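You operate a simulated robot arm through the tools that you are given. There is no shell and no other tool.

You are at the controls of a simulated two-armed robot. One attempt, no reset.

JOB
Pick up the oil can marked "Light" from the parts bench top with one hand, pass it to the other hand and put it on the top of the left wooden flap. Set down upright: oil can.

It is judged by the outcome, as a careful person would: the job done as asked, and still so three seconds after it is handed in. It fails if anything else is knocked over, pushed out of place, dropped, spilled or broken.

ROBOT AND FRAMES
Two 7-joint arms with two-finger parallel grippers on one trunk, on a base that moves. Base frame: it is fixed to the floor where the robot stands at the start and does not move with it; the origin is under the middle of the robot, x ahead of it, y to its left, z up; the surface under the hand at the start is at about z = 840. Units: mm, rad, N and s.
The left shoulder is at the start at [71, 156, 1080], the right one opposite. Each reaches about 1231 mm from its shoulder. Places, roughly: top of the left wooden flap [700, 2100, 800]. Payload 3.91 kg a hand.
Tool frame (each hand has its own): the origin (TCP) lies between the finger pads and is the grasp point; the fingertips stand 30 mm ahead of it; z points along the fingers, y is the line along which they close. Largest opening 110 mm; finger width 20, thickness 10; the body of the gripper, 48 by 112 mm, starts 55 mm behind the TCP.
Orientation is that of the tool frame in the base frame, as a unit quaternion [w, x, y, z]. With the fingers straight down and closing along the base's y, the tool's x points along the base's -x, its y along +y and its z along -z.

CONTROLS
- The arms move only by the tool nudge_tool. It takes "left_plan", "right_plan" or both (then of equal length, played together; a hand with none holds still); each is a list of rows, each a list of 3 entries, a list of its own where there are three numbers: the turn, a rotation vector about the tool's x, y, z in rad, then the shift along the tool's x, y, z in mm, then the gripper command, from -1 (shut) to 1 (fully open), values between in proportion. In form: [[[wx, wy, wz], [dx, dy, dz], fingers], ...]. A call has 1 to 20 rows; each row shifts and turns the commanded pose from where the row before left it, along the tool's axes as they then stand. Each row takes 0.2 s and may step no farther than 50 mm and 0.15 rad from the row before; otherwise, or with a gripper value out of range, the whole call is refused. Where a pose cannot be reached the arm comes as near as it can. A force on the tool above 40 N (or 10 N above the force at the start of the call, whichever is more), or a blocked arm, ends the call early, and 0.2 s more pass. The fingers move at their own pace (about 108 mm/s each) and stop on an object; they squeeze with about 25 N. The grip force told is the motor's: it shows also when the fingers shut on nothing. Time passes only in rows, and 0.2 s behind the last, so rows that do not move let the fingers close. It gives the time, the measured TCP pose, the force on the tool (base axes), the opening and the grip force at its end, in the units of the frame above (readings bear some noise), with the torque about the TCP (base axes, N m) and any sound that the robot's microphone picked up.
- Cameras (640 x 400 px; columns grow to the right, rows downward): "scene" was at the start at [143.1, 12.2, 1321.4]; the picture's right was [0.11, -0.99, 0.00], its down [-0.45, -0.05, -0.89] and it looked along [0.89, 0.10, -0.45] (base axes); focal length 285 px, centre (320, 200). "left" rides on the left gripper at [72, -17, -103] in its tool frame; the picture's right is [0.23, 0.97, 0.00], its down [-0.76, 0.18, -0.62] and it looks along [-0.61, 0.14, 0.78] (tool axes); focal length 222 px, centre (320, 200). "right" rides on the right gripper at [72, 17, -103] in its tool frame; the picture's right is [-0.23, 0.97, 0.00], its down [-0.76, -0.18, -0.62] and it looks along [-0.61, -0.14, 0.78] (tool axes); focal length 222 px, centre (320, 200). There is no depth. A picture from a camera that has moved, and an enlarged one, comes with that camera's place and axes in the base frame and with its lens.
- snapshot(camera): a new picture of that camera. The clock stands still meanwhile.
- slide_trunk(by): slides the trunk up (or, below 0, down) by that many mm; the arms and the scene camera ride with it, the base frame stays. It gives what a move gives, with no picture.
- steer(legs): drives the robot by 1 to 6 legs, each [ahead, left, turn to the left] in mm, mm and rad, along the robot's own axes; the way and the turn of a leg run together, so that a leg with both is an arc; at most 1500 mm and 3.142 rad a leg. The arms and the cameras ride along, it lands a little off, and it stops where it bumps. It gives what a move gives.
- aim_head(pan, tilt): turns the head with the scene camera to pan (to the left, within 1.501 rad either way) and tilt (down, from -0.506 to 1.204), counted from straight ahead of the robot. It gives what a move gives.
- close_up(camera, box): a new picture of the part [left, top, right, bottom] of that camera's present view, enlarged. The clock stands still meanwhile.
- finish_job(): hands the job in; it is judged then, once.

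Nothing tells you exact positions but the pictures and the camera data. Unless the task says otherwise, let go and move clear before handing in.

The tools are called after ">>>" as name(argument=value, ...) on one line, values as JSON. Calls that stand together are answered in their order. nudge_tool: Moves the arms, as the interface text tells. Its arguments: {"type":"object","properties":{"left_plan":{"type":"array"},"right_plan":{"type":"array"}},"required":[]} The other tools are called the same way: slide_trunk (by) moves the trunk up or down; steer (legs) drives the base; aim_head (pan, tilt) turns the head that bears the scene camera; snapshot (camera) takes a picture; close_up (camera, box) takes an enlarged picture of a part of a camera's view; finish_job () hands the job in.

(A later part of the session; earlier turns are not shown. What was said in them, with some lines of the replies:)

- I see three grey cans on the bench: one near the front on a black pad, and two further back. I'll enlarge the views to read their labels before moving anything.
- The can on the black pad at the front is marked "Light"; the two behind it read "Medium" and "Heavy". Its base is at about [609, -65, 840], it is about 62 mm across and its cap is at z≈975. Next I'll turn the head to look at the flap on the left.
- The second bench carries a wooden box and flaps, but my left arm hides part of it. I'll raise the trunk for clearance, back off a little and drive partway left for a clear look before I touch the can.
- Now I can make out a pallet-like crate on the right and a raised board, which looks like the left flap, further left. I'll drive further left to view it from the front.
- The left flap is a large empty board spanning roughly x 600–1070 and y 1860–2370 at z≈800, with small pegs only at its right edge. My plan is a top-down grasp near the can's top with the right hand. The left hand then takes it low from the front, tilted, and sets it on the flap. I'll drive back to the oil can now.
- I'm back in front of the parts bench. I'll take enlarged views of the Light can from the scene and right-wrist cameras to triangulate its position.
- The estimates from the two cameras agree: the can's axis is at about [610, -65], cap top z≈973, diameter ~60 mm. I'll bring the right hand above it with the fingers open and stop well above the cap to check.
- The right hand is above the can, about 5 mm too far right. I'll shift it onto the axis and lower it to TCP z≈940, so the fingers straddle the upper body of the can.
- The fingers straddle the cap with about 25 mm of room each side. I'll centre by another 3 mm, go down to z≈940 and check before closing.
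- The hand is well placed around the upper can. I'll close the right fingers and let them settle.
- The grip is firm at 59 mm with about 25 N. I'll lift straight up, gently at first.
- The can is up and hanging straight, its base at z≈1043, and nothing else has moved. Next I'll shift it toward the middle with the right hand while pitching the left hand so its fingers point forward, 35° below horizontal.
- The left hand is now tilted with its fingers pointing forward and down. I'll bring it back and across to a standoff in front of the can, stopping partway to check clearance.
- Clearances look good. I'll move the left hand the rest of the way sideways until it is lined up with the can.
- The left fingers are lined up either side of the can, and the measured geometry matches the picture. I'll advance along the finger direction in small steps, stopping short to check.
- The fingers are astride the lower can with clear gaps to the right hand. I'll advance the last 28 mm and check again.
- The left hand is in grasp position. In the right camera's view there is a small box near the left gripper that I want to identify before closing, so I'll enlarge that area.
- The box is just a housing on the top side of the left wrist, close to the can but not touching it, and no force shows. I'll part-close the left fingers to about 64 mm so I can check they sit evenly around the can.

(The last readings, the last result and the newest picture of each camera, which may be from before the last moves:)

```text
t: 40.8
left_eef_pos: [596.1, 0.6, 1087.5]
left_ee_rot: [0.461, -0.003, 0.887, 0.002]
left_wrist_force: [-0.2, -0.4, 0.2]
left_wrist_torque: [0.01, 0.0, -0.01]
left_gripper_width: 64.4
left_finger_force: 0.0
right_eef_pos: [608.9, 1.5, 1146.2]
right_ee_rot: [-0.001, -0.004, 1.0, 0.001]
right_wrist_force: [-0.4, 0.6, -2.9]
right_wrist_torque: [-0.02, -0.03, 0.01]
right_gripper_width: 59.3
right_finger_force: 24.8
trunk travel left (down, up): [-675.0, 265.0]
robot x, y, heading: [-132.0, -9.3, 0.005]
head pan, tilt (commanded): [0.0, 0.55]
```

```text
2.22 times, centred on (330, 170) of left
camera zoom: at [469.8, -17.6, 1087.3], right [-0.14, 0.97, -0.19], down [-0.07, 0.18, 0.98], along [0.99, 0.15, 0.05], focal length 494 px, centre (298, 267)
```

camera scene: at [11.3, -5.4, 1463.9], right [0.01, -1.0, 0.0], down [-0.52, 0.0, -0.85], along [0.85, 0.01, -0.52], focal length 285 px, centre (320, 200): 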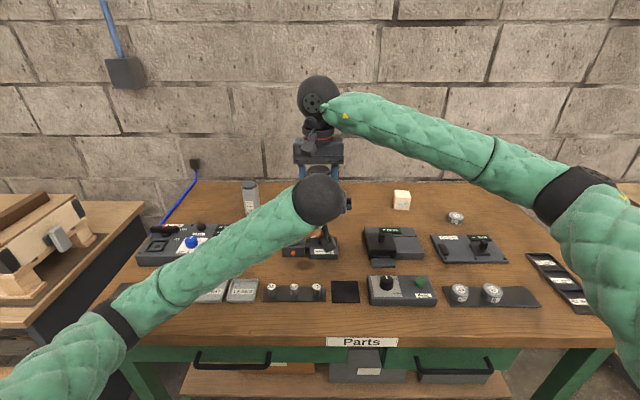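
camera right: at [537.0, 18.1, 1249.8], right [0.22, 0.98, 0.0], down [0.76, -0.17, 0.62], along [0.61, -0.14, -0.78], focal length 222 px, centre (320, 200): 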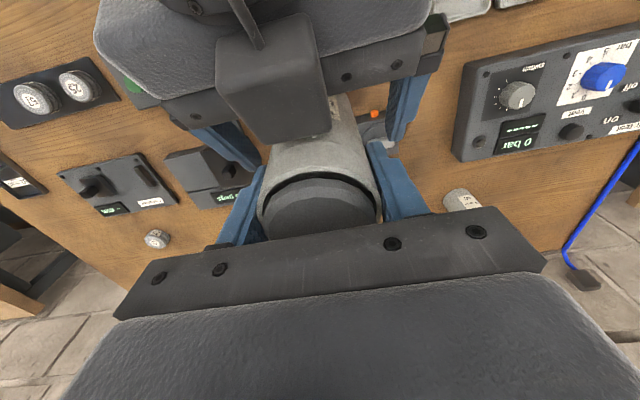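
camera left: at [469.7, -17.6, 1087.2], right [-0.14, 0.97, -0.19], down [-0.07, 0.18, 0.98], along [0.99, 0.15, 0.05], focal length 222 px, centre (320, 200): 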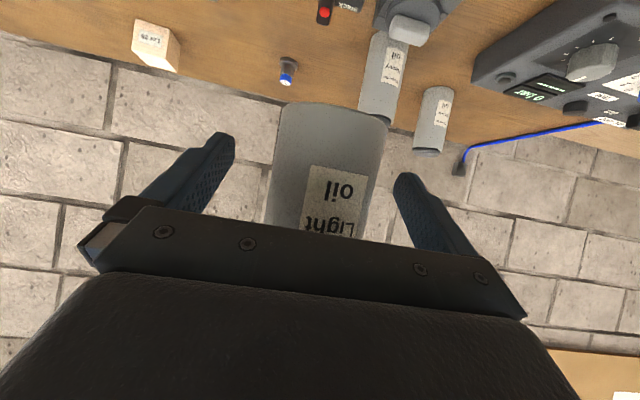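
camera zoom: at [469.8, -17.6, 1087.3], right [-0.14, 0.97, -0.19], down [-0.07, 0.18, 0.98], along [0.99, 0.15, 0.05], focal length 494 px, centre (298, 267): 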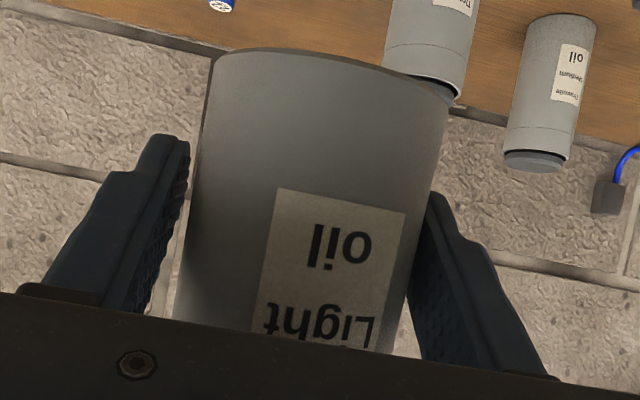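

The fingers sit evenly around the can. I'll close the left hand fully so both hands hold it.

>>> nudge_tool(left_plan=[[[0, 0, 0], [0, 0, 0], -1], [[0, 0, 0], [0, 0, 0], -1], [[0, 0, 0], [0, 0, 0], -1], [[0, 0, 0], [0, 0, 0], -1]])

>>> close_up(camera="left", box=[200, 80, 460, 260])

>>> close_up(camera="right", box=[90, 0, 470, 240])

```text
t: 41.8
left_eef_pos: [596.2, -0.8, 1087.0]
left_ee_rot: [0.462, -0.004, 0.887, 0.003]
left_wrist_force: [0.6, 20.2, 0.6]
left_wrist_torque: [-0.46, -0.04, 0.18]
left_gripper_width: 59.3
left_finger_force: 24.9
right_eef_pos: [609.1, -0.7, 1146.2]
right_ee_rot: [-0.001, -0.003, 1.0, 0.0]
right_wrist_force: [-1.6, -19.7, -0.5]
right_wrist_torque: [-0.72, 0.15, 0.09]
right_gripper_width: 59.5
right_finger_force: 24.4
trunk travel left (down, up): [-675.0, 265.0]
robot x, y, heading: [-130.7, -9.1, 0.006]
head pan, tilt (commanded): [0.0, 0.55]
```

```text
2.22 times, centred on (330, 170) of left
camera zoom: at [470.1, -17.2, 1087.2], right [-0.14, 0.97, -0.19], down [-0.07, 0.18, 0.98], along [0.99, 0.15, 0.05], focal length 494 px, centre (298, 267)
```

zoom: 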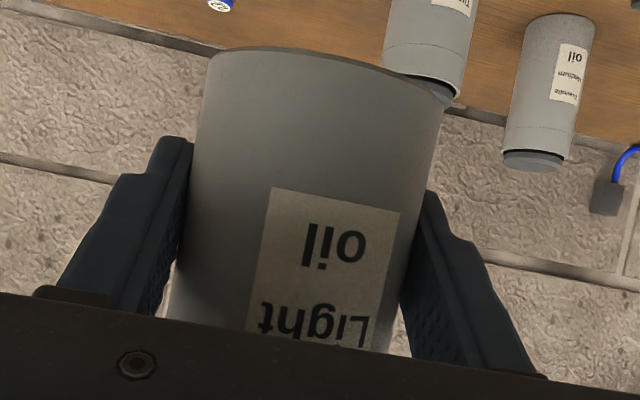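

```text
1.67 times, centred on (280, 120) of right
camera zoom: at [537.3, 17.7, 1249.8], right [0.22, 0.98, 0.0], down [0.76, -0.17, 0.62], along [0.61, -0.14, -0.78], focal length 370 px, centre (387, 333)
```

zoom: 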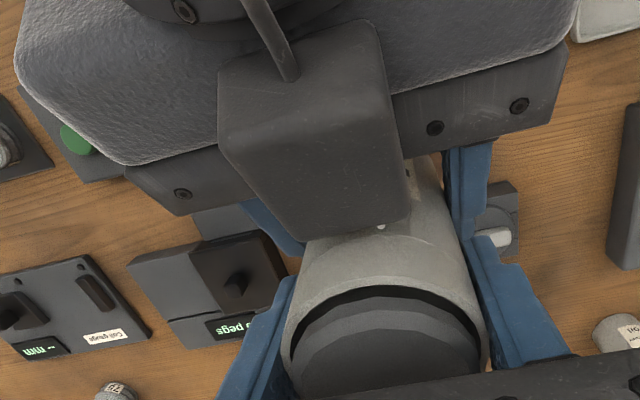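

Both hands hold the can, but they pull about 20 N against each other sideways. I'll relieve this with a 1 mm shift of the left hand.

>>> nudge_tool(left_plan=[[[0, 0, 0], [0, 1, 0], -1], [[0, 0, 0], [0, 0, 0], -1]])

```text
t: 42.4
left_eef_pos: [595.0, 0.3, 1087.5]
left_ee_rot: [0.462, -0.003, 0.887, 0.002]
left_wrist_force: [-6.4, 4.8, -1.5]
left_wrist_torque: [0.0, -0.04, 0.18]
left_gripper_width: 59.3
left_finger_force: 25.2
right_eef_pos: [609.2, 2.0, 1145.8]
right_ee_rot: [-0.001, -0.003, 1.0, 0.001]
right_wrist_force: [6.4, -5.0, 2.8]
right_wrist_torque: [-0.32, -0.28, -0.13]
right_gripper_width: 59.2
right_finger_force: 25.2
trunk travel left (down, up): [-675.0, 265.0]
robot x, y, heading: [-124.7, -11.7, 0.006]
head pan, tilt (commanded): [0.0, 0.55]
```

The forces have dropped to a few newtons. Now I'll open the right fingers partway and let the left hand take the weight.

>>> nudge_tool(right_plan=[[[0, 0, 0], [0, 0, 0], 0.35], [[0, 0, 0], [0, 0, 0], 0.45], [[0, 0, 0], [0, 0, 0], 0.45], [[0, 0, 0], [0, 0, 0], 0.45]])

>>> close_up(camera="right", box=[90, 0, 470, 240])

>>> snapshot(camera="left")

```text
t: 43.4
left_eef_pos: [595.8, 1.4, 1087.6]
left_ee_rot: [0.461, -0.003, 0.887, 0.002]
left_wrist_force: [-0.4, 0.3, 0.2]
left_wrist_torque: [0.03, 0.02, 0.01]
left_gripper_width: 59.4
left_finger_force: 24.9
right_eef_pos: [609.2, 0.5, 1145.5]
right_ee_rot: [-0.001, -0.003, 1.0, 0.0]
right_wrist_force: [0.2, -0.7, 0.5]
right_wrist_torque: [0.02, 0.0, 0.0]
right_gripper_width: 79.7
right_finger_force: 0.0
trunk travel left (down, up): [-675.0, 265.0]
robot x, y, heading: [-131.9, -10.3, 0.003]
head pan, tilt (commanded): [0.0, 0.55]
```

```text
1.67 times, centred on (280, 120) of right
camera zoom: at [537.1, 18.1, 1249.8], right [0.22, 0.98, 0.0], down [0.76, -0.17, 0.62], along [0.61, -0.14, -0.78], focal length 370 px, centre (387, 333)
```

zoom: 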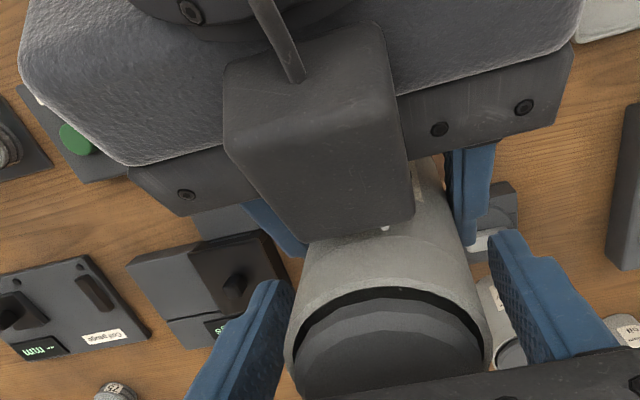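

```text
taken
camera left: at [470.2, -15.6, 1087.7], right [-0.14, 0.97, -0.19], down [-0.07, 0.18, 0.98], along [0.99, 0.15, 0.05], focal length 222 px, centre (320, 200)
```

left: 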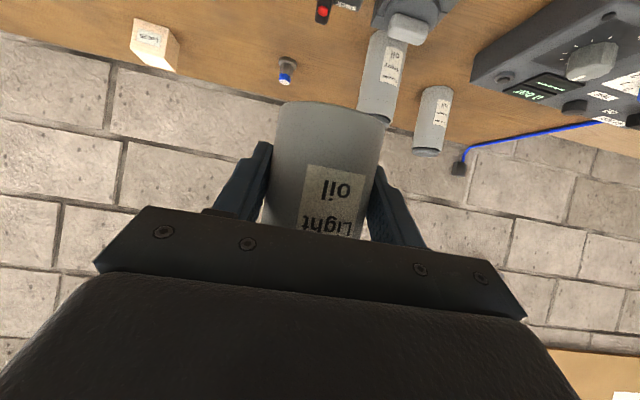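

The right hand is clear of the can. I expected about 3 N of weight on the left wrist and don't see it yet, so I'll wait a moment and re-read before lifting the right hand away.

>>> nudge_tool(left_plan=[[[0, 0, 0], [0, 0, 0], -1], [[0, 0, 0], [0, 0, 0], -1]])

>>> close_up(camera="scene", box=[260, 110, 400, 260])

```text
t: 44.0
left_eef_pos: [597.0, 0.3, 1087.5]
left_ee_rot: [0.461, -0.003, 0.887, 0.001]
left_wrist_force: [0.4, -0.2, -0.2]
left_wrist_torque: [0.01, 0.02, -0.05]
left_gripper_width: 59.2
left_finger_force: 24.8
right_eef_pos: [608.9, -0.1, 1145.6]
right_ee_rot: [-0.001, -0.003, 1.0, 0.001]
right_wrist_force: [0.6, 0.4, 0.8]
right_wrist_torque: [-0.03, -0.02, -0.01]
right_gripper_width: 79.7
right_finger_force: 0.0
trunk travel left (down, up): [-675.0, 265.0]
robot x, y, heading: [-127.5, -9.4, 0.009]
head pan, tilt (commanded): [0.0, 0.55]
```

```text
2.67 times, centred on (330, 185) of scene
camera zoom: at [11.4, -5.4, 1463.9], right [0.01, -1.0, 0.0], down [-0.52, 0.0, -0.85], along [0.85, 0.01, -0.52], focal length 760 px, centre (293, 240)
```

zoom: 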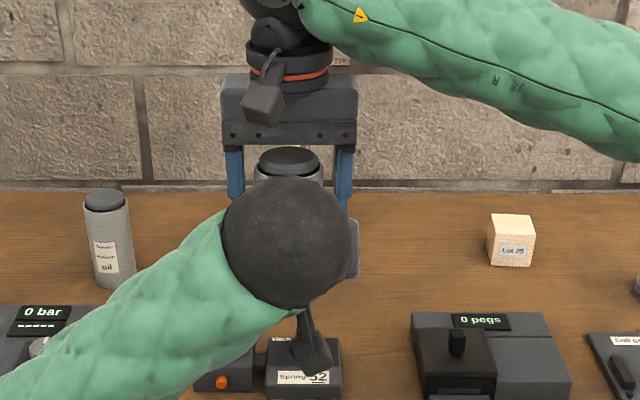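

The left fingers hold the can at 59 mm with 25 N and it hasn't moved. I'll raise the right hand straight up clear of it, then check.

>>> nudge_tool(right_plan=[[[0, 0, 0], [0, 0, -10], 0.45], [[0, 0, 0], [0, 0, -15], 0.45], [[0, 0, 0], [0, 0, -25], 0.45], [[0, 0, 0], [0, 0, -30], 0.45], [[0, 0, 0], [0, 0, -30], 0.45], [[0, 0, 0], [0, 0, -30], 0.45], [[0, 0, 0], [0, 0, 0], 0.45]])

>>> snapshot(camera="right")

>>> snapshot(camera="scene")

```text
t: 45.6
left_eef_pos: [596.9, 0.6, 1087.5]
left_ee_rot: [0.462, -0.003, 0.887, 0.001]
left_wrist_force: [0.5, -0.2, 0.7]
left_wrist_torque: [-0.01, 0.0, -0.03]
left_gripper_width: 59.5
left_finger_force: 25.4
right_eef_pos: [609.6, 2.3, 1287.3]
right_ee_rot: [-0.001, -0.004, 1.0, 0.0]
right_wrist_force: [0.3, -0.5, 0.5]
right_wrist_torque: [-0.04, 0.02, -0.02]
right_gripper_width: 80.1
right_finger_force: 0.0
trunk travel left (down, up): [-675.0, 265.0]
robot x, y, heading: [-132.7, -4.8, 0.009]
head pan, tilt (commanded): [0.0, 0.55]
```

```text
taken
camera right: at [537.8, 18.5, 1392.1], right [0.22, 0.98, 0.0], down [0.76, -0.17, 0.62], along [0.61, -0.14, -0.78], focal length 222 px, centre (320, 200)
```

right: 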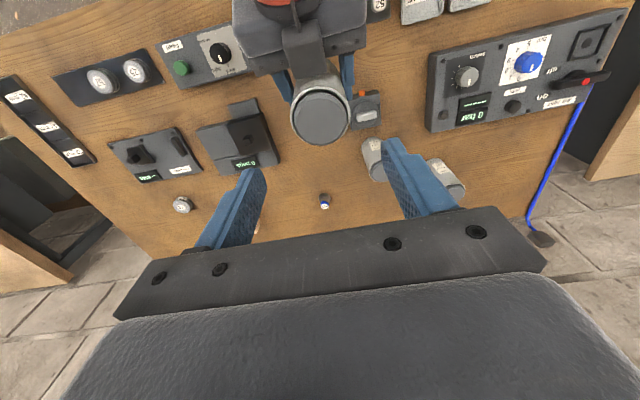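

```text
taken
camera scene: at [11.8, -5.6, 1463.8], right [0.01, -1.0, 0.0], down [-0.52, 0.0, -0.85], along [0.85, 0.01, -0.52], focal length 285 px, centre (320, 200)
```

scene: 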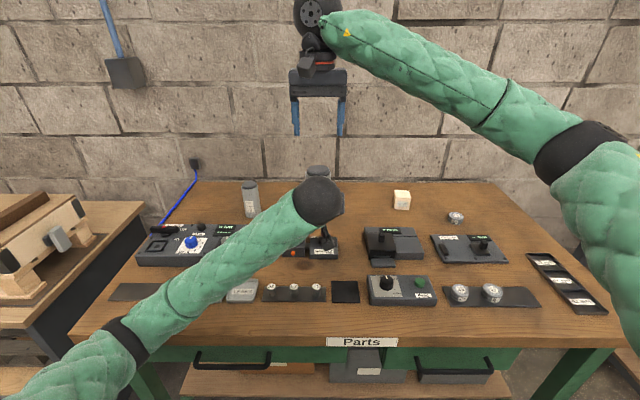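

The can is upright in the left hand alone, and the handover is done. I'll enlarge the right camera's view to confirm the can is vertical and see how close the left wrist housing is to it.

>>> close_up(camera="right", box=[220, 0, 420, 150])

>>> close_up(camera="scene", box=[270, 150, 370, 270])

```text
2.67 times, centred on (320, 75) of right
camera zoom: at [537.8, 18.5, 1392.1], right [0.22, 0.98, 0.0], down [0.76, -0.17, 0.62], along [0.61, -0.14, -0.78], focal length 592 px, centre (320, 533)
```

zoom: 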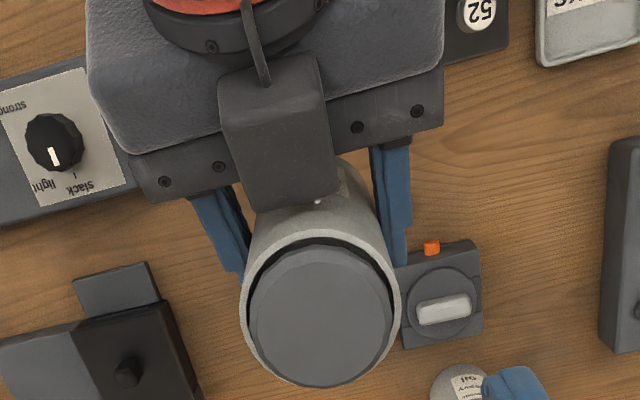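

```text
3.33 times, centred on (320, 210) of scene
camera zoom: at [11.8, -5.6, 1463.8], right [0.01, -1.0, 0.0], down [-0.52, 0.0, -0.85], along [0.85, 0.01, -0.52], focal length 950 px, centre (320, 167)
```

zoom: 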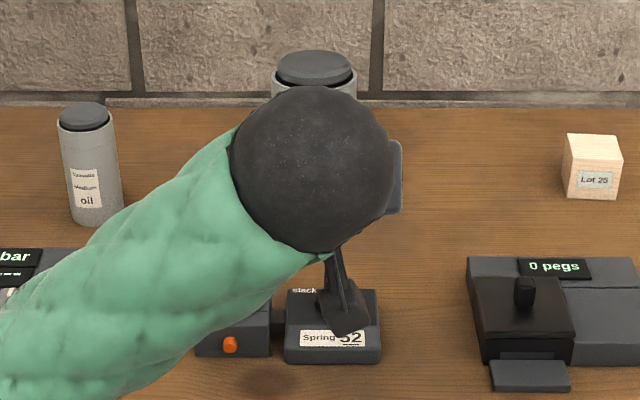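

The can sits upright in the left hand and no contact force shows. I'll swing the empty right hand back to its own side, then raise the trunk for clearance over the crate.

>>> nudge_tool(right_plan=[[[0, 0, 0], [0, 0, -20], 0.45], [[0, 0, 0], [0, -38, 0], 0.45], [[0, 0, 0], [0, -38, 0], 0.45], [[0, 0, 0], [0, -38, 0], 0.45], [[0, 0, 0], [0, -38, 0], 0.45], [[0, 0, 0], [0, -38, 0], 0.45], [[0, 0, 0], [0, 0, 0], 0.45]])

>>> slide_trunk(by=100)

>>> snapshot(camera="scene")

>>> snapshot(camera="left")

```text
t: 47.2
left_eef_pos: [597.0, 2.1, 1087.5]
left_ee_rot: [0.461, -0.005, 0.887, 0.003]
left_wrist_force: [0.3, 0.0, 0.1]
left_wrist_torque: [0.03, -0.01, -0.03]
left_gripper_width: 59.5
left_finger_force: 24.7
right_eef_pos: [613.0, -191.6, 1305.2]
right_ee_rot: [-0.001, -0.004, 1.0, 0.0]
right_wrist_force: [0.2, 0.2, 0.5]
right_wrist_torque: [-0.06, 0.01, 0.01]
right_gripper_width: 79.9
right_finger_force: 0.2
trunk travel left (down, up): [-675.0, 265.0]
robot x, y, heading: [-133.7, -7.2, 0.011]
head pan, tilt (commanded): [0.0, 0.55]
```

```text
t: 48.5
left_eef_pos: [597.6, 1.6, 1187.4]
left_ee_rot: [0.462, -0.003, 0.887, 0.002]
left_wrist_force: [0.6, 0.6, -3.1]
left_wrist_torque: [0.01, 0.05, 0.01]
left_gripper_width: 59.4
left_finger_force: 25.2
right_eef_pos: [612.8, -191.8, 1405.7]
right_ee_rot: [-0.001, -0.003, 1.0, 0.001]
right_wrist_force: [0.1, -0.6, 0.2]
right_wrist_torque: [-0.03, 0.02, 0.01]
right_gripper_width: 79.9
right_finger_force: 0.1
trunk travel left (down, up): [-775.0, 165.0]
robot x, y, heading: [-130.0, -10.2, 0.013]
head pan, tilt (commanded): [0.0, 0.55]
```

```text
taken
camera scene: at [11.8, -5.7, 1563.7], right [0.01, -1.0, 0.0], down [-0.52, 0.0, -0.85], along [0.85, 0.01, -0.52], focal length 285 px, centre (320, 200)
```

scene: 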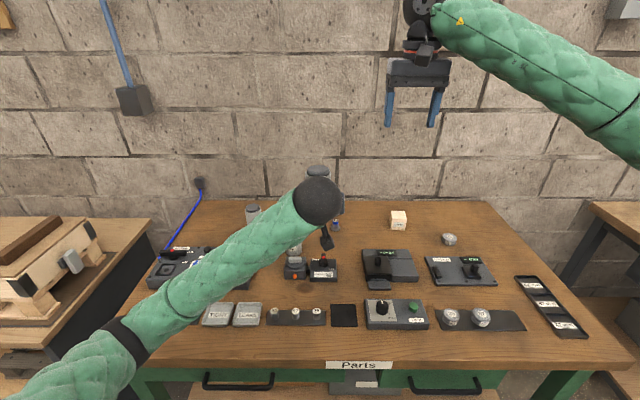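

```text
taken
camera left: at [470.6, -15.7, 1187.3], right [-0.14, 0.97, -0.19], down [-0.07, 0.18, 0.98], along [0.99, 0.15, 0.05], focal length 222 px, centre (320, 200)
```

left: 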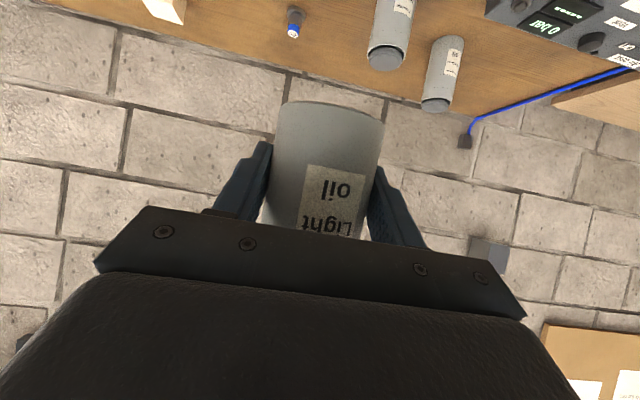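

The left wrist now shows the expected 3 N of weight and the can's base is at z≈1145, well above everything on the second bench. I'll drive left to the flap.

>>> steer(legs=[[0, 900, -0.01], [0, 850, 0]])

>>> snapshot(camera="scene")

>>> snapshot(camera="left")

```text
t: 57.5
left_eef_pos: [543.1, 1806.7, 1189.3]
left_ee_rot: [0.461, -0.018, 0.887, 0.009]
left_wrist_force: [0.6, 0.4, -2.5]
left_wrist_torque: [-0.02, -0.01, -0.01]
left_gripper_width: 59.3
left_finger_force: 25.2
right_eef_pos: [565.4, 1615.0, 1405.7]
right_ee_rot: [0.0, -0.02, 1.0, 0.0]
right_wrist_force: [0.3, -0.3, -0.5]
right_wrist_torque: [-0.02, -0.04, 0.01]
right_gripper_width: 80.2
right_finger_force: 0.1
trunk travel left (down, up): [-775.0, 165.0]
robot x, y, heading: [-179.9, 1774.7, 0.034]
head pan, tilt (commanded): [0.0, 0.55]
```

```text
taken
camera scene: at [-41.9, 1781.2, 1563.9], right [0.04, -1.0, 0.0], down [-0.52, -0.02, -0.85], along [0.85, 0.03, -0.52], focal length 285 px, centre (320, 200)
```

scene: 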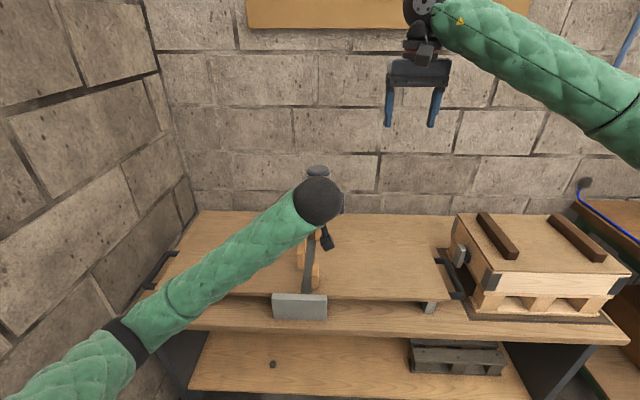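

```text
taken
camera left: at [417.0, 1786.1, 1187.7], right [-0.17, 0.97, -0.19], down [-0.08, 0.17, 0.98], along [0.98, 0.18, 0.05], focal length 222 px, centre (320, 200)
```

left: 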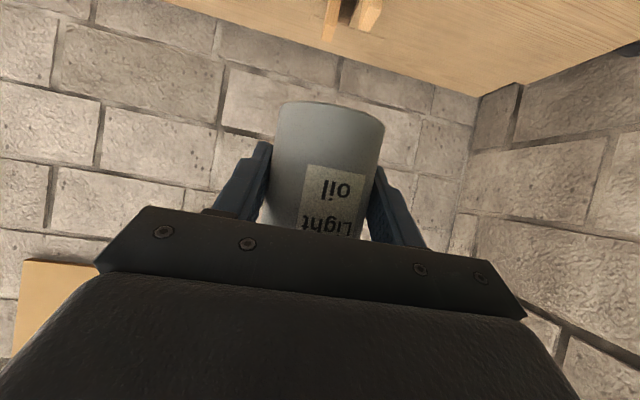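

I'm in front of the flap at about (-180, 1775) with the can held high over the fixture. I'll keep the trunk high so the left elbow stays above the bench, and move the can over the flap to about x=720, y=2050 at the present height.

>>> nudge_tool(left_plan=[[[0, 0, 0], [-6, 14, 8.6], -1], [[0, 0, 0], [-11, 26.3, 15.7], -1], [[0, 0, 0], [-11, 26.3, 15.7], -1], [[0, 0, 0], [-11, 26.3, 15.7], -1], [[0, 0, 0], [-11, 26.3, 15.7], -1], [[0, 0, 0], [-11, 26.3, 15.7], -1], [[0, 0, 0], [-11, 26.3, 15.7], -1], [[0, 0, 0], [-11, 26.3, 15.7], -1], [[0, 0, 0], [-11, 26.3, 15.7], -1], [[0, 0, 0], [-5.3, 12.6, 7.5], -1], [[0, 0, 0], [0, 0, 0], -1]])

>>> aim_head(pan=0.35, tilt=0.6)

>>> snapshot(camera="scene")

>>> snapshot(camera="left")

```text
t: 59.9
left_eef_pos: [704.7, 2052.1, 1189.7]
left_ee_rot: [0.461, -0.018, 0.887, 0.009]
left_wrist_force: [0.1, 0.0, -3.6]
left_wrist_torque: [0.0, 0.01, -0.03]
left_gripper_width: 59.2
left_finger_force: 25.0
right_eef_pos: [565.3, 1614.8, 1406.3]
right_ee_rot: [0.0, -0.02, 1.0, 0.0]
right_wrist_force: [-0.6, -1.1, 0.0]
right_wrist_torque: [-0.02, 0.01, -0.02]
right_gripper_width: 79.9
right_finger_force: 0.1
trunk travel left (down, up): [-775.0, 165.0]
robot x, y, heading: [-184.3, 1774.0, 0.039]
head pan, tilt (commanded): [0.0, 0.55]
```

```text
t: 60.8
left_eef_pos: [704.7, 2052.8, 1187.8]
left_ee_rot: [0.462, -0.018, 0.887, 0.009]
left_wrist_force: [0.5, -0.4, -3.6]
left_wrist_torque: [0.0, 0.04, 0.03]
left_gripper_width: 59.3
left_finger_force: 24.7
right_eef_pos: [565.3, 1613.8, 1406.6]
right_ee_rot: [-0.001, -0.02, 1.0, 0.0]
right_wrist_force: [-0.8, 0.4, -0.1]
right_wrist_torque: [0.0, -0.02, -0.01]
right_gripper_width: 79.6
right_finger_force: 0.1
trunk travel left (down, up): [-775.0, 165.0]
robot x, y, heading: [-184.0, 1772.2, 0.044]
head pan, tilt (commanded): [0.351, 0.6]
```

```text
taken
camera scene: at [-49.8, 1811.2, 1559.4], right [0.38, -0.92, 0.0], down [-0.52, -0.22, -0.82], along [0.76, 0.31, -0.57], focal length 285 px, centre (320, 200)
```

scene: 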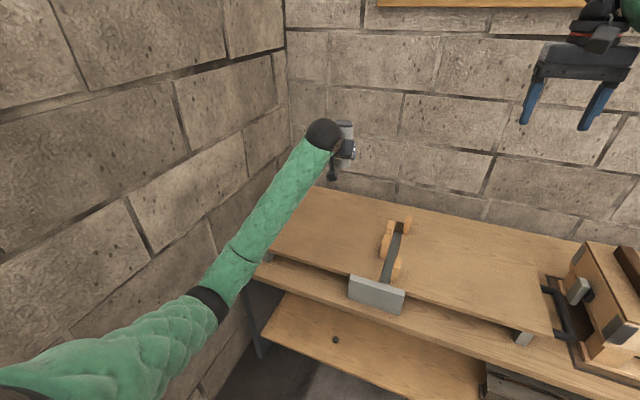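

```text
taken
camera left: at [579.4, 2031.5, 1187.9], right [-0.17, 0.97, -0.19], down [-0.08, 0.17, 0.98], along [0.98, 0.18, 0.05], focal length 222 px, centre (320, 200)
```

left: 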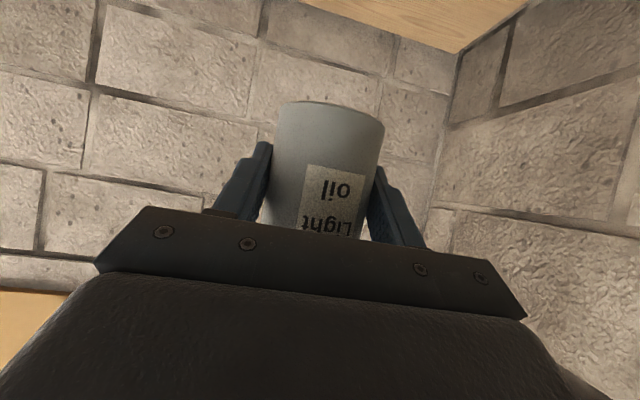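

The arm reaches over the flap with its elbow well clear of the bench and wall. I'll lower the can straight down to about 60 mm above the flap and check again.

>>> nudge_tool(left_plan=[[[0, 0, 0], [13.1, 0, 9.2], -1], [[0, 0, 0], [26.2, 0, 18.4], -1], [[0, 0, 0], [26.2, 0, 18.4], -1], [[0, 0, 0], [26.2, 0, 18.4], -1], [[0, 0, 0], [26.2, 0, 18.4], -1], [[0, 0, 0], [26.2, 0, 18.4], -1], [[0, 0, 0], [26.2, 0, 18.4], -1], [[0, 0, 0], [26.2, 0, 18.4], -1], [[0, 0, 0], [26.2, 0, 18.4], -1], [[0, 0, 0], [13.1, 0, 9.2], -1], [[0, 0, 0], [0, 0, 0], -1]])

>>> snapshot(camera="scene")

>>> snapshot(camera="left")

```text
t: 63.2
left_eef_pos: [703.0, 2051.9, 898.7]
left_ee_rot: [0.462, -0.017, 0.887, 0.009]
left_wrist_force: [0.1, 0.3, -3.4]
left_wrist_torque: [0.02, 0.02, 0.0]
left_gripper_width: 59.3
left_finger_force: 24.7
right_eef_pos: [564.6, 1614.6, 1406.1]
right_ee_rot: [0.0, -0.021, 1.0, 0.0]
right_wrist_force: [-0.5, -0.7, -1.1]
right_wrist_torque: [0.0, -0.01, 0.01]
right_gripper_width: 79.9
right_finger_force: 0.0
trunk travel left (down, up): [-775.0, 165.0]
robot x, y, heading: [-184.7, 1776.8, 0.039]
head pan, tilt (commanded): [0.351, 0.6]
```

```text
taken
camera scene: at [-50.1, 1811.2, 1559.4], right [0.38, -0.92, 0.0], down [-0.52, -0.22, -0.82], along [0.76, 0.31, -0.57], focal length 285 px, centre (320, 200)
```

scene: 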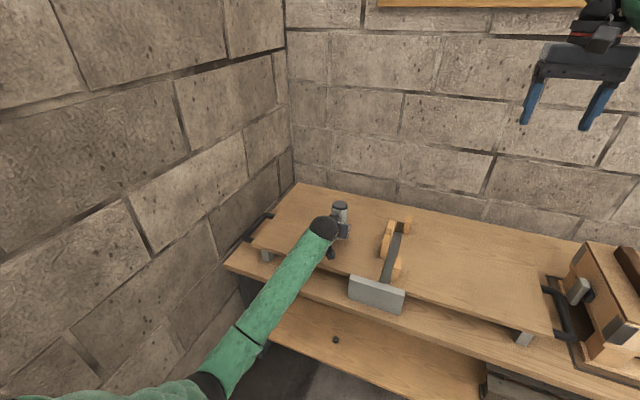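

```text
taken
camera left: at [578.5, 2031.0, 898.4], right [-0.17, 0.97, -0.19], down [-0.08, 0.17, 0.98], along [0.98, 0.18, 0.05], focal length 222 px, centre (320, 200)
```

left: 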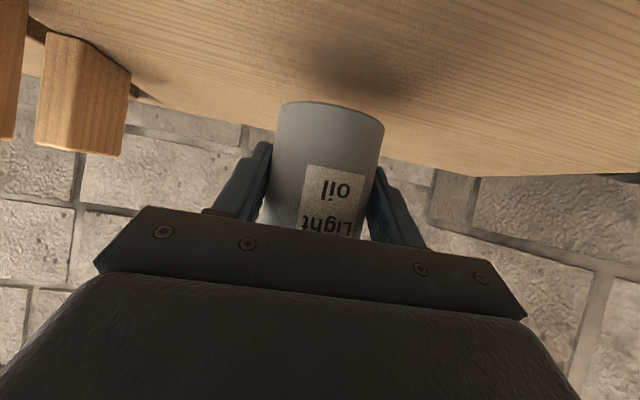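

The can is hanging upright about 55 mm above the flap, clear of the pegs. I'll go down another 40 mm, then finish in small steps while watching the force.

>>> nudge_tool(left_plan=[[[0, 0, 0], [8.2, 0, 5.7], -1], [[0, 0, 0], [8.2, 0, 5.7], -1], [[0, 0, 0], [8.2, 0, 5.7], -1], [[0, 0, 0], [8.2, 0, 5.7], -1], [[0, 0, 0], [0, 0, 0], -1]])

>>> snapshot(camera="left")

>>> close_up(camera="scene", box=[270, 170, 430, 320])

```text
t: 64.4
left_eef_pos: [704.7, 2050.3, 864.2]
left_ee_rot: [0.464, -0.018, 0.885, 0.01]
left_wrist_force: [-8.9, -0.8, 25.4]
left_wrist_torque: [-0.01, -0.69, 0.01]
left_gripper_width: 59.5
left_finger_force: 24.9
right_eef_pos: [562.3, 1614.4, 1408.2]
right_ee_rot: [0.001, -0.021, 1.0, -0.001]
right_wrist_force: [1.2, 0.6, 0.2]
right_wrist_torque: [-0.01, -0.02, 0.03]
right_gripper_width: 79.9
right_finger_force: 0.0
trunk travel left (down, up): [-775.0, 165.0]
robot x, y, heading: [-180.5, 1770.4, 0.042]
head pan, tilt (commanded): [0.351, 0.6]
```

```text
taken
camera left: at [579.0, 2029.5, 862.2], right [-0.17, 0.97, -0.19], down [-0.09, 0.17, 0.98], along [0.98, 0.18, 0.05], focal length 222 px, centre (320, 200)
```

left: 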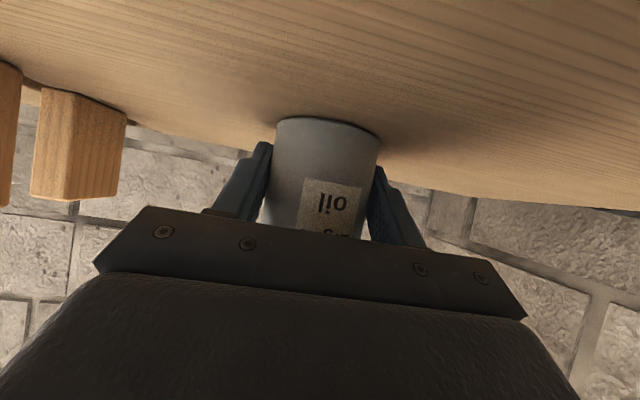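

```text
2.67 times, centred on (350, 245) of scene
camera zoom: at [-53.6, 1810.3, 1559.9], right [0.38, -0.92, 0.0], down [-0.52, -0.21, -0.83], along [0.76, 0.32, -0.56], focal length 760 px, centre (240, 80)
```

zoom: 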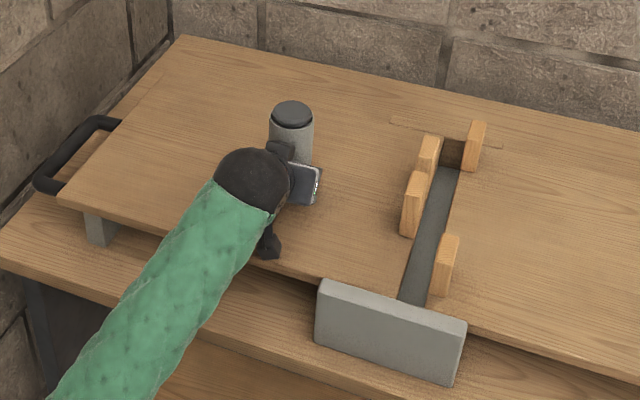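

The can touched the flap earlier than expected and is pressing at about 28 N; it has also slid up a few millimetres in the grip. I'll ease the hand up 4 mm to relieve the load and check that the can is still standing true.

>>> nudge_tool(left_plan=[[[0, 0, 0], [-1.6, 0, -1.2], -1], [[0, 0, 0], [-1.6, 0, -1.1], -1], [[0, 0, 0], [0, 0, 0], -1]])

>>> close_up(camera="left", box=[200, 80, 460, 260])

>>> close_up(camera="scene", box=[310, 180, 380, 270])

```text
t: 65.2
left_eef_pos: [705.6, 2050.2, 863.8]
left_ee_rot: [0.461, -0.018, 0.887, 0.009]
left_wrist_force: [-2.0, -3.1, 5.0]
left_wrist_torque: [-0.08, -0.25, -0.08]
left_gripper_width: 59.2
left_finger_force: 25.2
right_eef_pos: [564.3, 1613.2, 1406.4]
right_ee_rot: [0.0, -0.02, 1.0, 0.0]
right_wrist_force: [-0.3, 0.4, 0.2]
right_wrist_torque: [-0.02, 0.0, 0.02]
right_gripper_width: 79.7
right_finger_force: 0.1
trunk travel left (down, up): [-775.0, 165.0]
robot x, y, heading: [-184.8, 1774.6, 0.04]
head pan, tilt (commanded): [0.351, 0.6]
```

```text
2.22 times, centred on (330, 170) of left
camera zoom: at [580.0, 2030.0, 863.2], right [-0.17, 0.97, -0.19], down [-0.08, 0.17, 0.98], along [0.98, 0.18, 0.05], focal length 494 px, centre (298, 267)
```

zoom: 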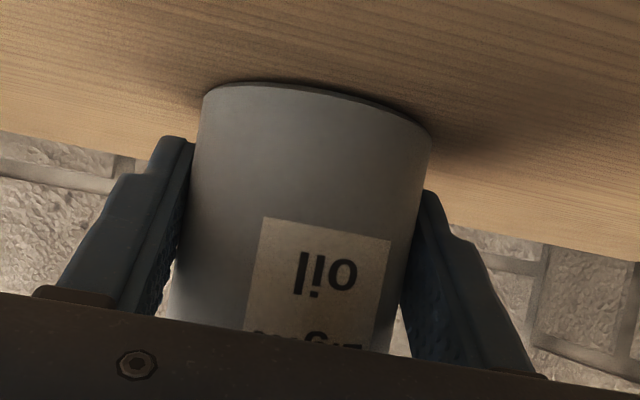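

```text
4.44 times, centred on (345, 225) of scene
camera zoom: at [-51.1, 1810.5, 1559.3], right [0.38, -0.92, 0.0], down [-0.52, -0.21, -0.83], along [0.76, 0.31, -0.56], focal length 1266 px, centre (209, 89)
```

zoom: 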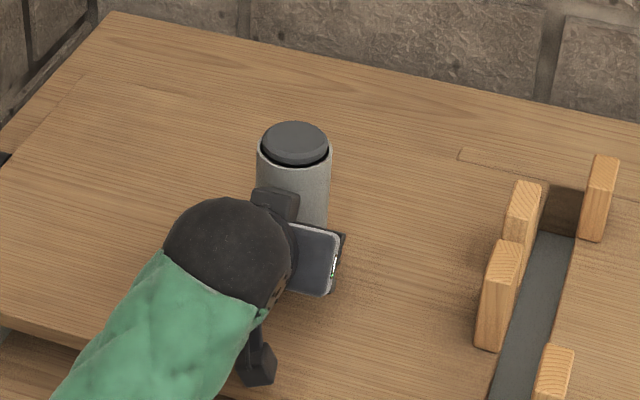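

The label and base edge have kept their size and slant, so the can slid straight up about 8 mm without tilting. Its base sits flush on the flap. I'll ease off 1 mm more and then open the left fingers.

>>> nudge_tool(left_plan=[[[0, 0, 0], [-0.8, 0, -0.6], -1], [[0, 0, 0], [0, 0, 0], -1]])

>>> nudge_tool(left_plan=[[[0, 0, 0], [0, 0, 0], 0.15], [[0, 0, 0], [0, 0, 0], 0.3], [[0, 0, 0], [0, 0, 0], 0.6], [[0, 0, 0], [0, 0, 0], 0.6], [[0, 0, 0], [0, 0, 0], 0.6]])

>>> close_up(camera="left", box=[200, 80, 460, 260])

>>> close_up(camera="scene", box=[310, 180, 380, 270])

```text
t: 65.8
left_eef_pos: [704.8, 2052.1, 865.0]
left_ee_rot: [0.461, -0.018, 0.887, 0.01]
left_wrist_force: [0.8, -1.0, -3.0]
left_wrist_torque: [0.01, 0.02, -0.02]
left_gripper_width: 59.2
left_finger_force: 25.1
right_eef_pos: [565.4, 1614.9, 1406.7]
right_ee_rot: [0.0, -0.02, 1.0, 0.0]
right_wrist_force: [-0.4, -1.0, 0.9]
right_wrist_torque: [0.02, -0.02, 0.0]
right_gripper_width: 79.6
right_finger_force: 0.1
trunk travel left (down, up): [-775.0, 165.0]
robot x, y, heading: [-185.4, 1775.4, 0.041]
head pan, tilt (commanded): [0.351, 0.6]
```

```text
t: 67.0
left_eef_pos: [706.8, 2050.6, 864.5]
left_ee_rot: [0.461, -0.018, 0.887, 0.01]
left_wrist_force: [-0.4, -0.3, 0.7]
left_wrist_torque: [0.01, -0.07, -0.01]
left_gripper_width: 88.0
left_finger_force: 0.1
right_eef_pos: [565.9, 1614.4, 1405.2]
right_ee_rot: [0.0, -0.02, 1.0, -0.001]
right_wrist_force: [-0.2, 0.7, -0.4]
right_wrist_torque: [0.01, -0.02, -0.02]
right_gripper_width: 79.8
right_finger_force: 0.0
trunk travel left (down, up): [-775.0, 165.0]
robot x, y, heading: [-184.6, 1774.0, 0.039]
head pan, tilt (commanded): [0.351, 0.6]
```

```text
2.22 times, centred on (330, 170) of left
camera zoom: at [580.4, 2030.4, 864.9], right [-0.17, 0.97, -0.19], down [-0.08, 0.17, 0.98], along [0.98, 0.18, 0.05], focal length 494 px, centre (298, 267)
```

zoom: 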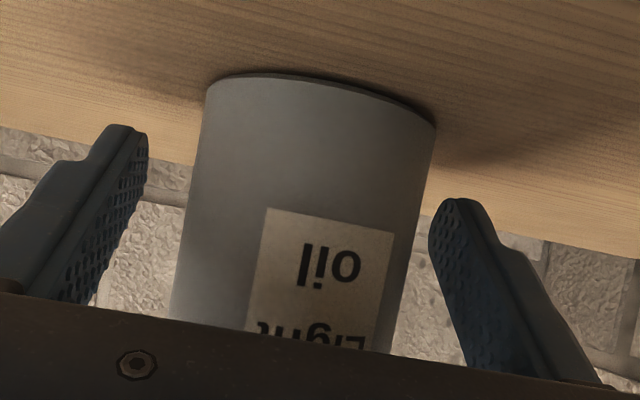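

```text
4.44 times, centred on (345, 225) of scene
camera zoom: at [-50.5, 1811.1, 1559.4], right [0.38, -0.92, 0.0], down [-0.52, -0.22, -0.82], along [0.76, 0.31, -0.57], focal length 1266 px, centre (209, 89)
```

zoom: 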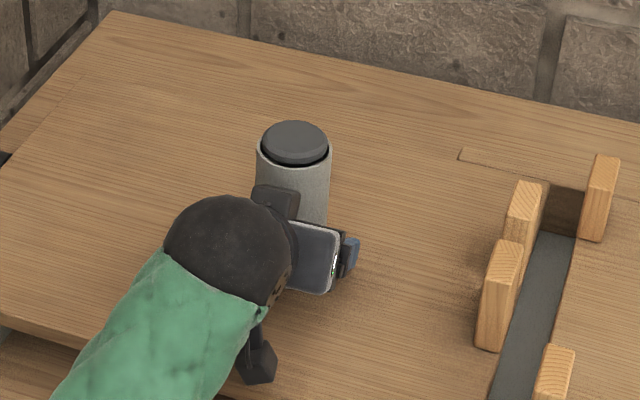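

The can is standing by itself on the flap. I'll open the fingers fully and back the left hand straight out along its finger direction.

>>> nudge_tool(left_plan=[[[0, 0, 0], [0, 0, 0], 1], [[0, 0, 0], [0, 0, 0], 1], [[0, 0, 0], [0, 0, -8], 1], [[0, 0, 0], [0, 0, -15], 1], [[0, 0, 0], [0, 0, -20], 1], [[0, 0, 0], [0, 0, -25], 1], [[0, 0, 0], [0, 0, -30], 1], [[0, 0, 0], [0, 0, -30], 1], [[0, 0, 0], [0, 0, -30], 1], [[0, 0, 0], [0, 0, 0], 1]])

>>> snapshot(camera="left")

>>> snapshot(camera="scene")

```text
t: 69.2
left_eef_pos: [578.2, 2044.5, 954.4]
left_ee_rot: [0.462, -0.018, 0.887, 0.009]
left_wrist_force: [0.1, 0.4, 0.1]
left_wrist_torque: [-0.03, 0.01, 0.03]
left_gripper_width: 110.0
left_finger_force: 0.0
right_eef_pos: [565.5, 1615.1, 1405.3]
right_ee_rot: [-0.001, -0.02, 1.0, 0.001]
right_wrist_force: [0.3, -0.2, 1.0]
right_wrist_torque: [0.04, 0.0, -0.03]
right_gripper_width: 79.8
right_finger_force: 0.2
trunk travel left (down, up): [-775.0, 165.0]
robot x, y, heading: [-184.3, 1772.7, 0.041]
head pan, tilt (commanded): [0.351, 0.6]
```

```text
taken
camera left: at [452.6, 2023.1, 955.3], right [-0.17, 0.97, -0.19], down [-0.08, 0.17, 0.98], along [0.98, 0.18, 0.05], focal length 222 px, centre (320, 200)
```

left: 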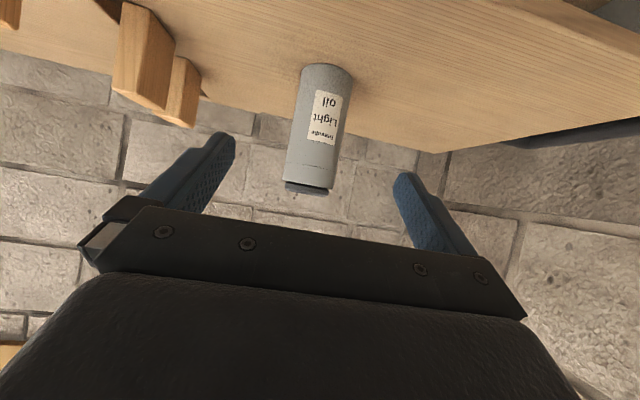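

```text
taken
camera scene: at [-49.7, 1811.1, 1559.4], right [0.38, -0.92, 0.0], down [-0.52, -0.22, -0.82], along [0.76, 0.31, -0.57], focal length 285 px, centre (320, 200)
```

scene: 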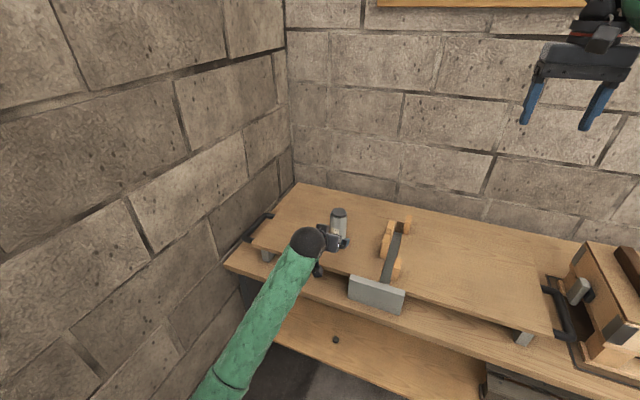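

The can stands upright on the flap and the hand is clear of it. I'll raise the left hand further out of the way and take a final close look.

>>> nudge_tool(left_plan=[[[0, 0, 0], [-20, 0, -20], 1], [[0, 0, 0], [-26.2, 0, -24], 1], [[0, 0, 0], [-26.2, 0, -24], 1], [[0, 0, 0], [-26.2, 0, -24], 1], [[0, 0, 0], [-26.2, 0, -24], 1], [[0, 0, 0], [-26.2, 0, -24], 1], [[0, 0, 0], [0, 0, 0], 1]])

>>> snapshot(camera="scene")

>>> close_up(camera="scene", box=[230, 170, 470, 320])

```text
t: 70.8
left_eef_pos: [550.3, 2042.4, 1157.8]
left_ee_rot: [0.462, -0.018, 0.887, 0.009]
left_wrist_force: [0.5, 0.6, 0.2]
left_wrist_torque: [0.0, -0.01, -0.03]
left_gripper_width: 110.2
left_finger_force: 0.1
right_eef_pos: [565.5, 1615.4, 1406.4]
right_ee_rot: [0.0, -0.02, 1.0, 0.0]
right_wrist_force: [0.6, -0.1, 0.6]
right_wrist_torque: [0.03, 0.01, -0.05]
right_gripper_width: 80.0
right_finger_force: 0.1
trunk travel left (down, up): [-775.0, 165.0]
robot x, y, heading: [-186.6, 1774.5, 0.039]
head pan, tilt (commanded): [0.351, 0.6]
```

```text
taken
camera scene: at [-50.2, 1811.3, 1559.4], right [0.38, -0.92, 0.0], down [-0.52, -0.22, -0.82], along [0.76, 0.31, -0.57], focal length 285 px, centre (320, 200)
```

scene: 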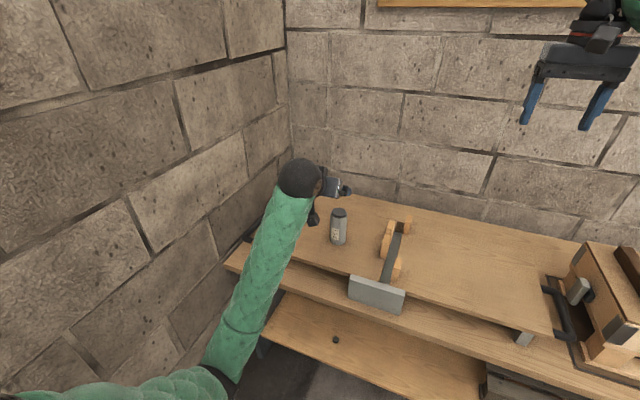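

```text
2.67 times, centred on (350, 245) of scene
camera zoom: at [-50.2, 1811.3, 1559.4], right [0.38, -0.92, 0.0], down [-0.52, -0.22, -0.82], along [0.76, 0.31, -0.57], focal length 760 px, centre (240, 80)
```

zoom: 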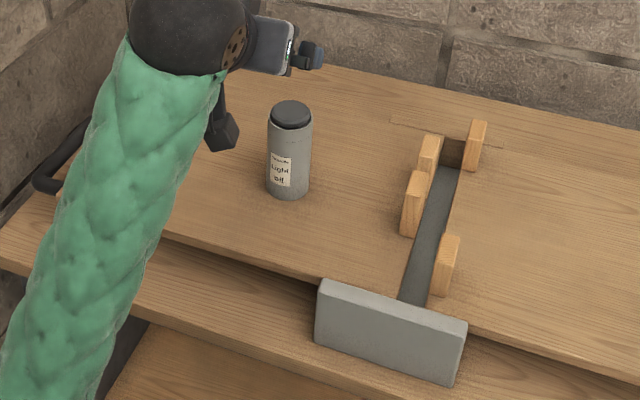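

The Light oil can stands upright on the left wooden flap with both hands well clear. In my last views of the parts bench and the fixture nothing else had been disturbed, so I'm handing in the job.

>>> finish_job()

```text
The job is handed in.
```

The oil can marked "Light" is standing upright on top of the left wooden flap, at about x = 720, y = 2050, and the job is handed in. The right hand picked it up from the parts bench and passed it to the left hand in the air. The left hand set it down, let go and moved clear.

- **Set-down:** the flap was a little higher than expected. The can touched early, with about 28 N, and slid roughly 8 mm in the grip. I eased off before letting go, and it stayed upright and did not tip.
- **Everything else:** in my last views of the parts bench and the flap fixture, nothing else had been moved or knocked over.
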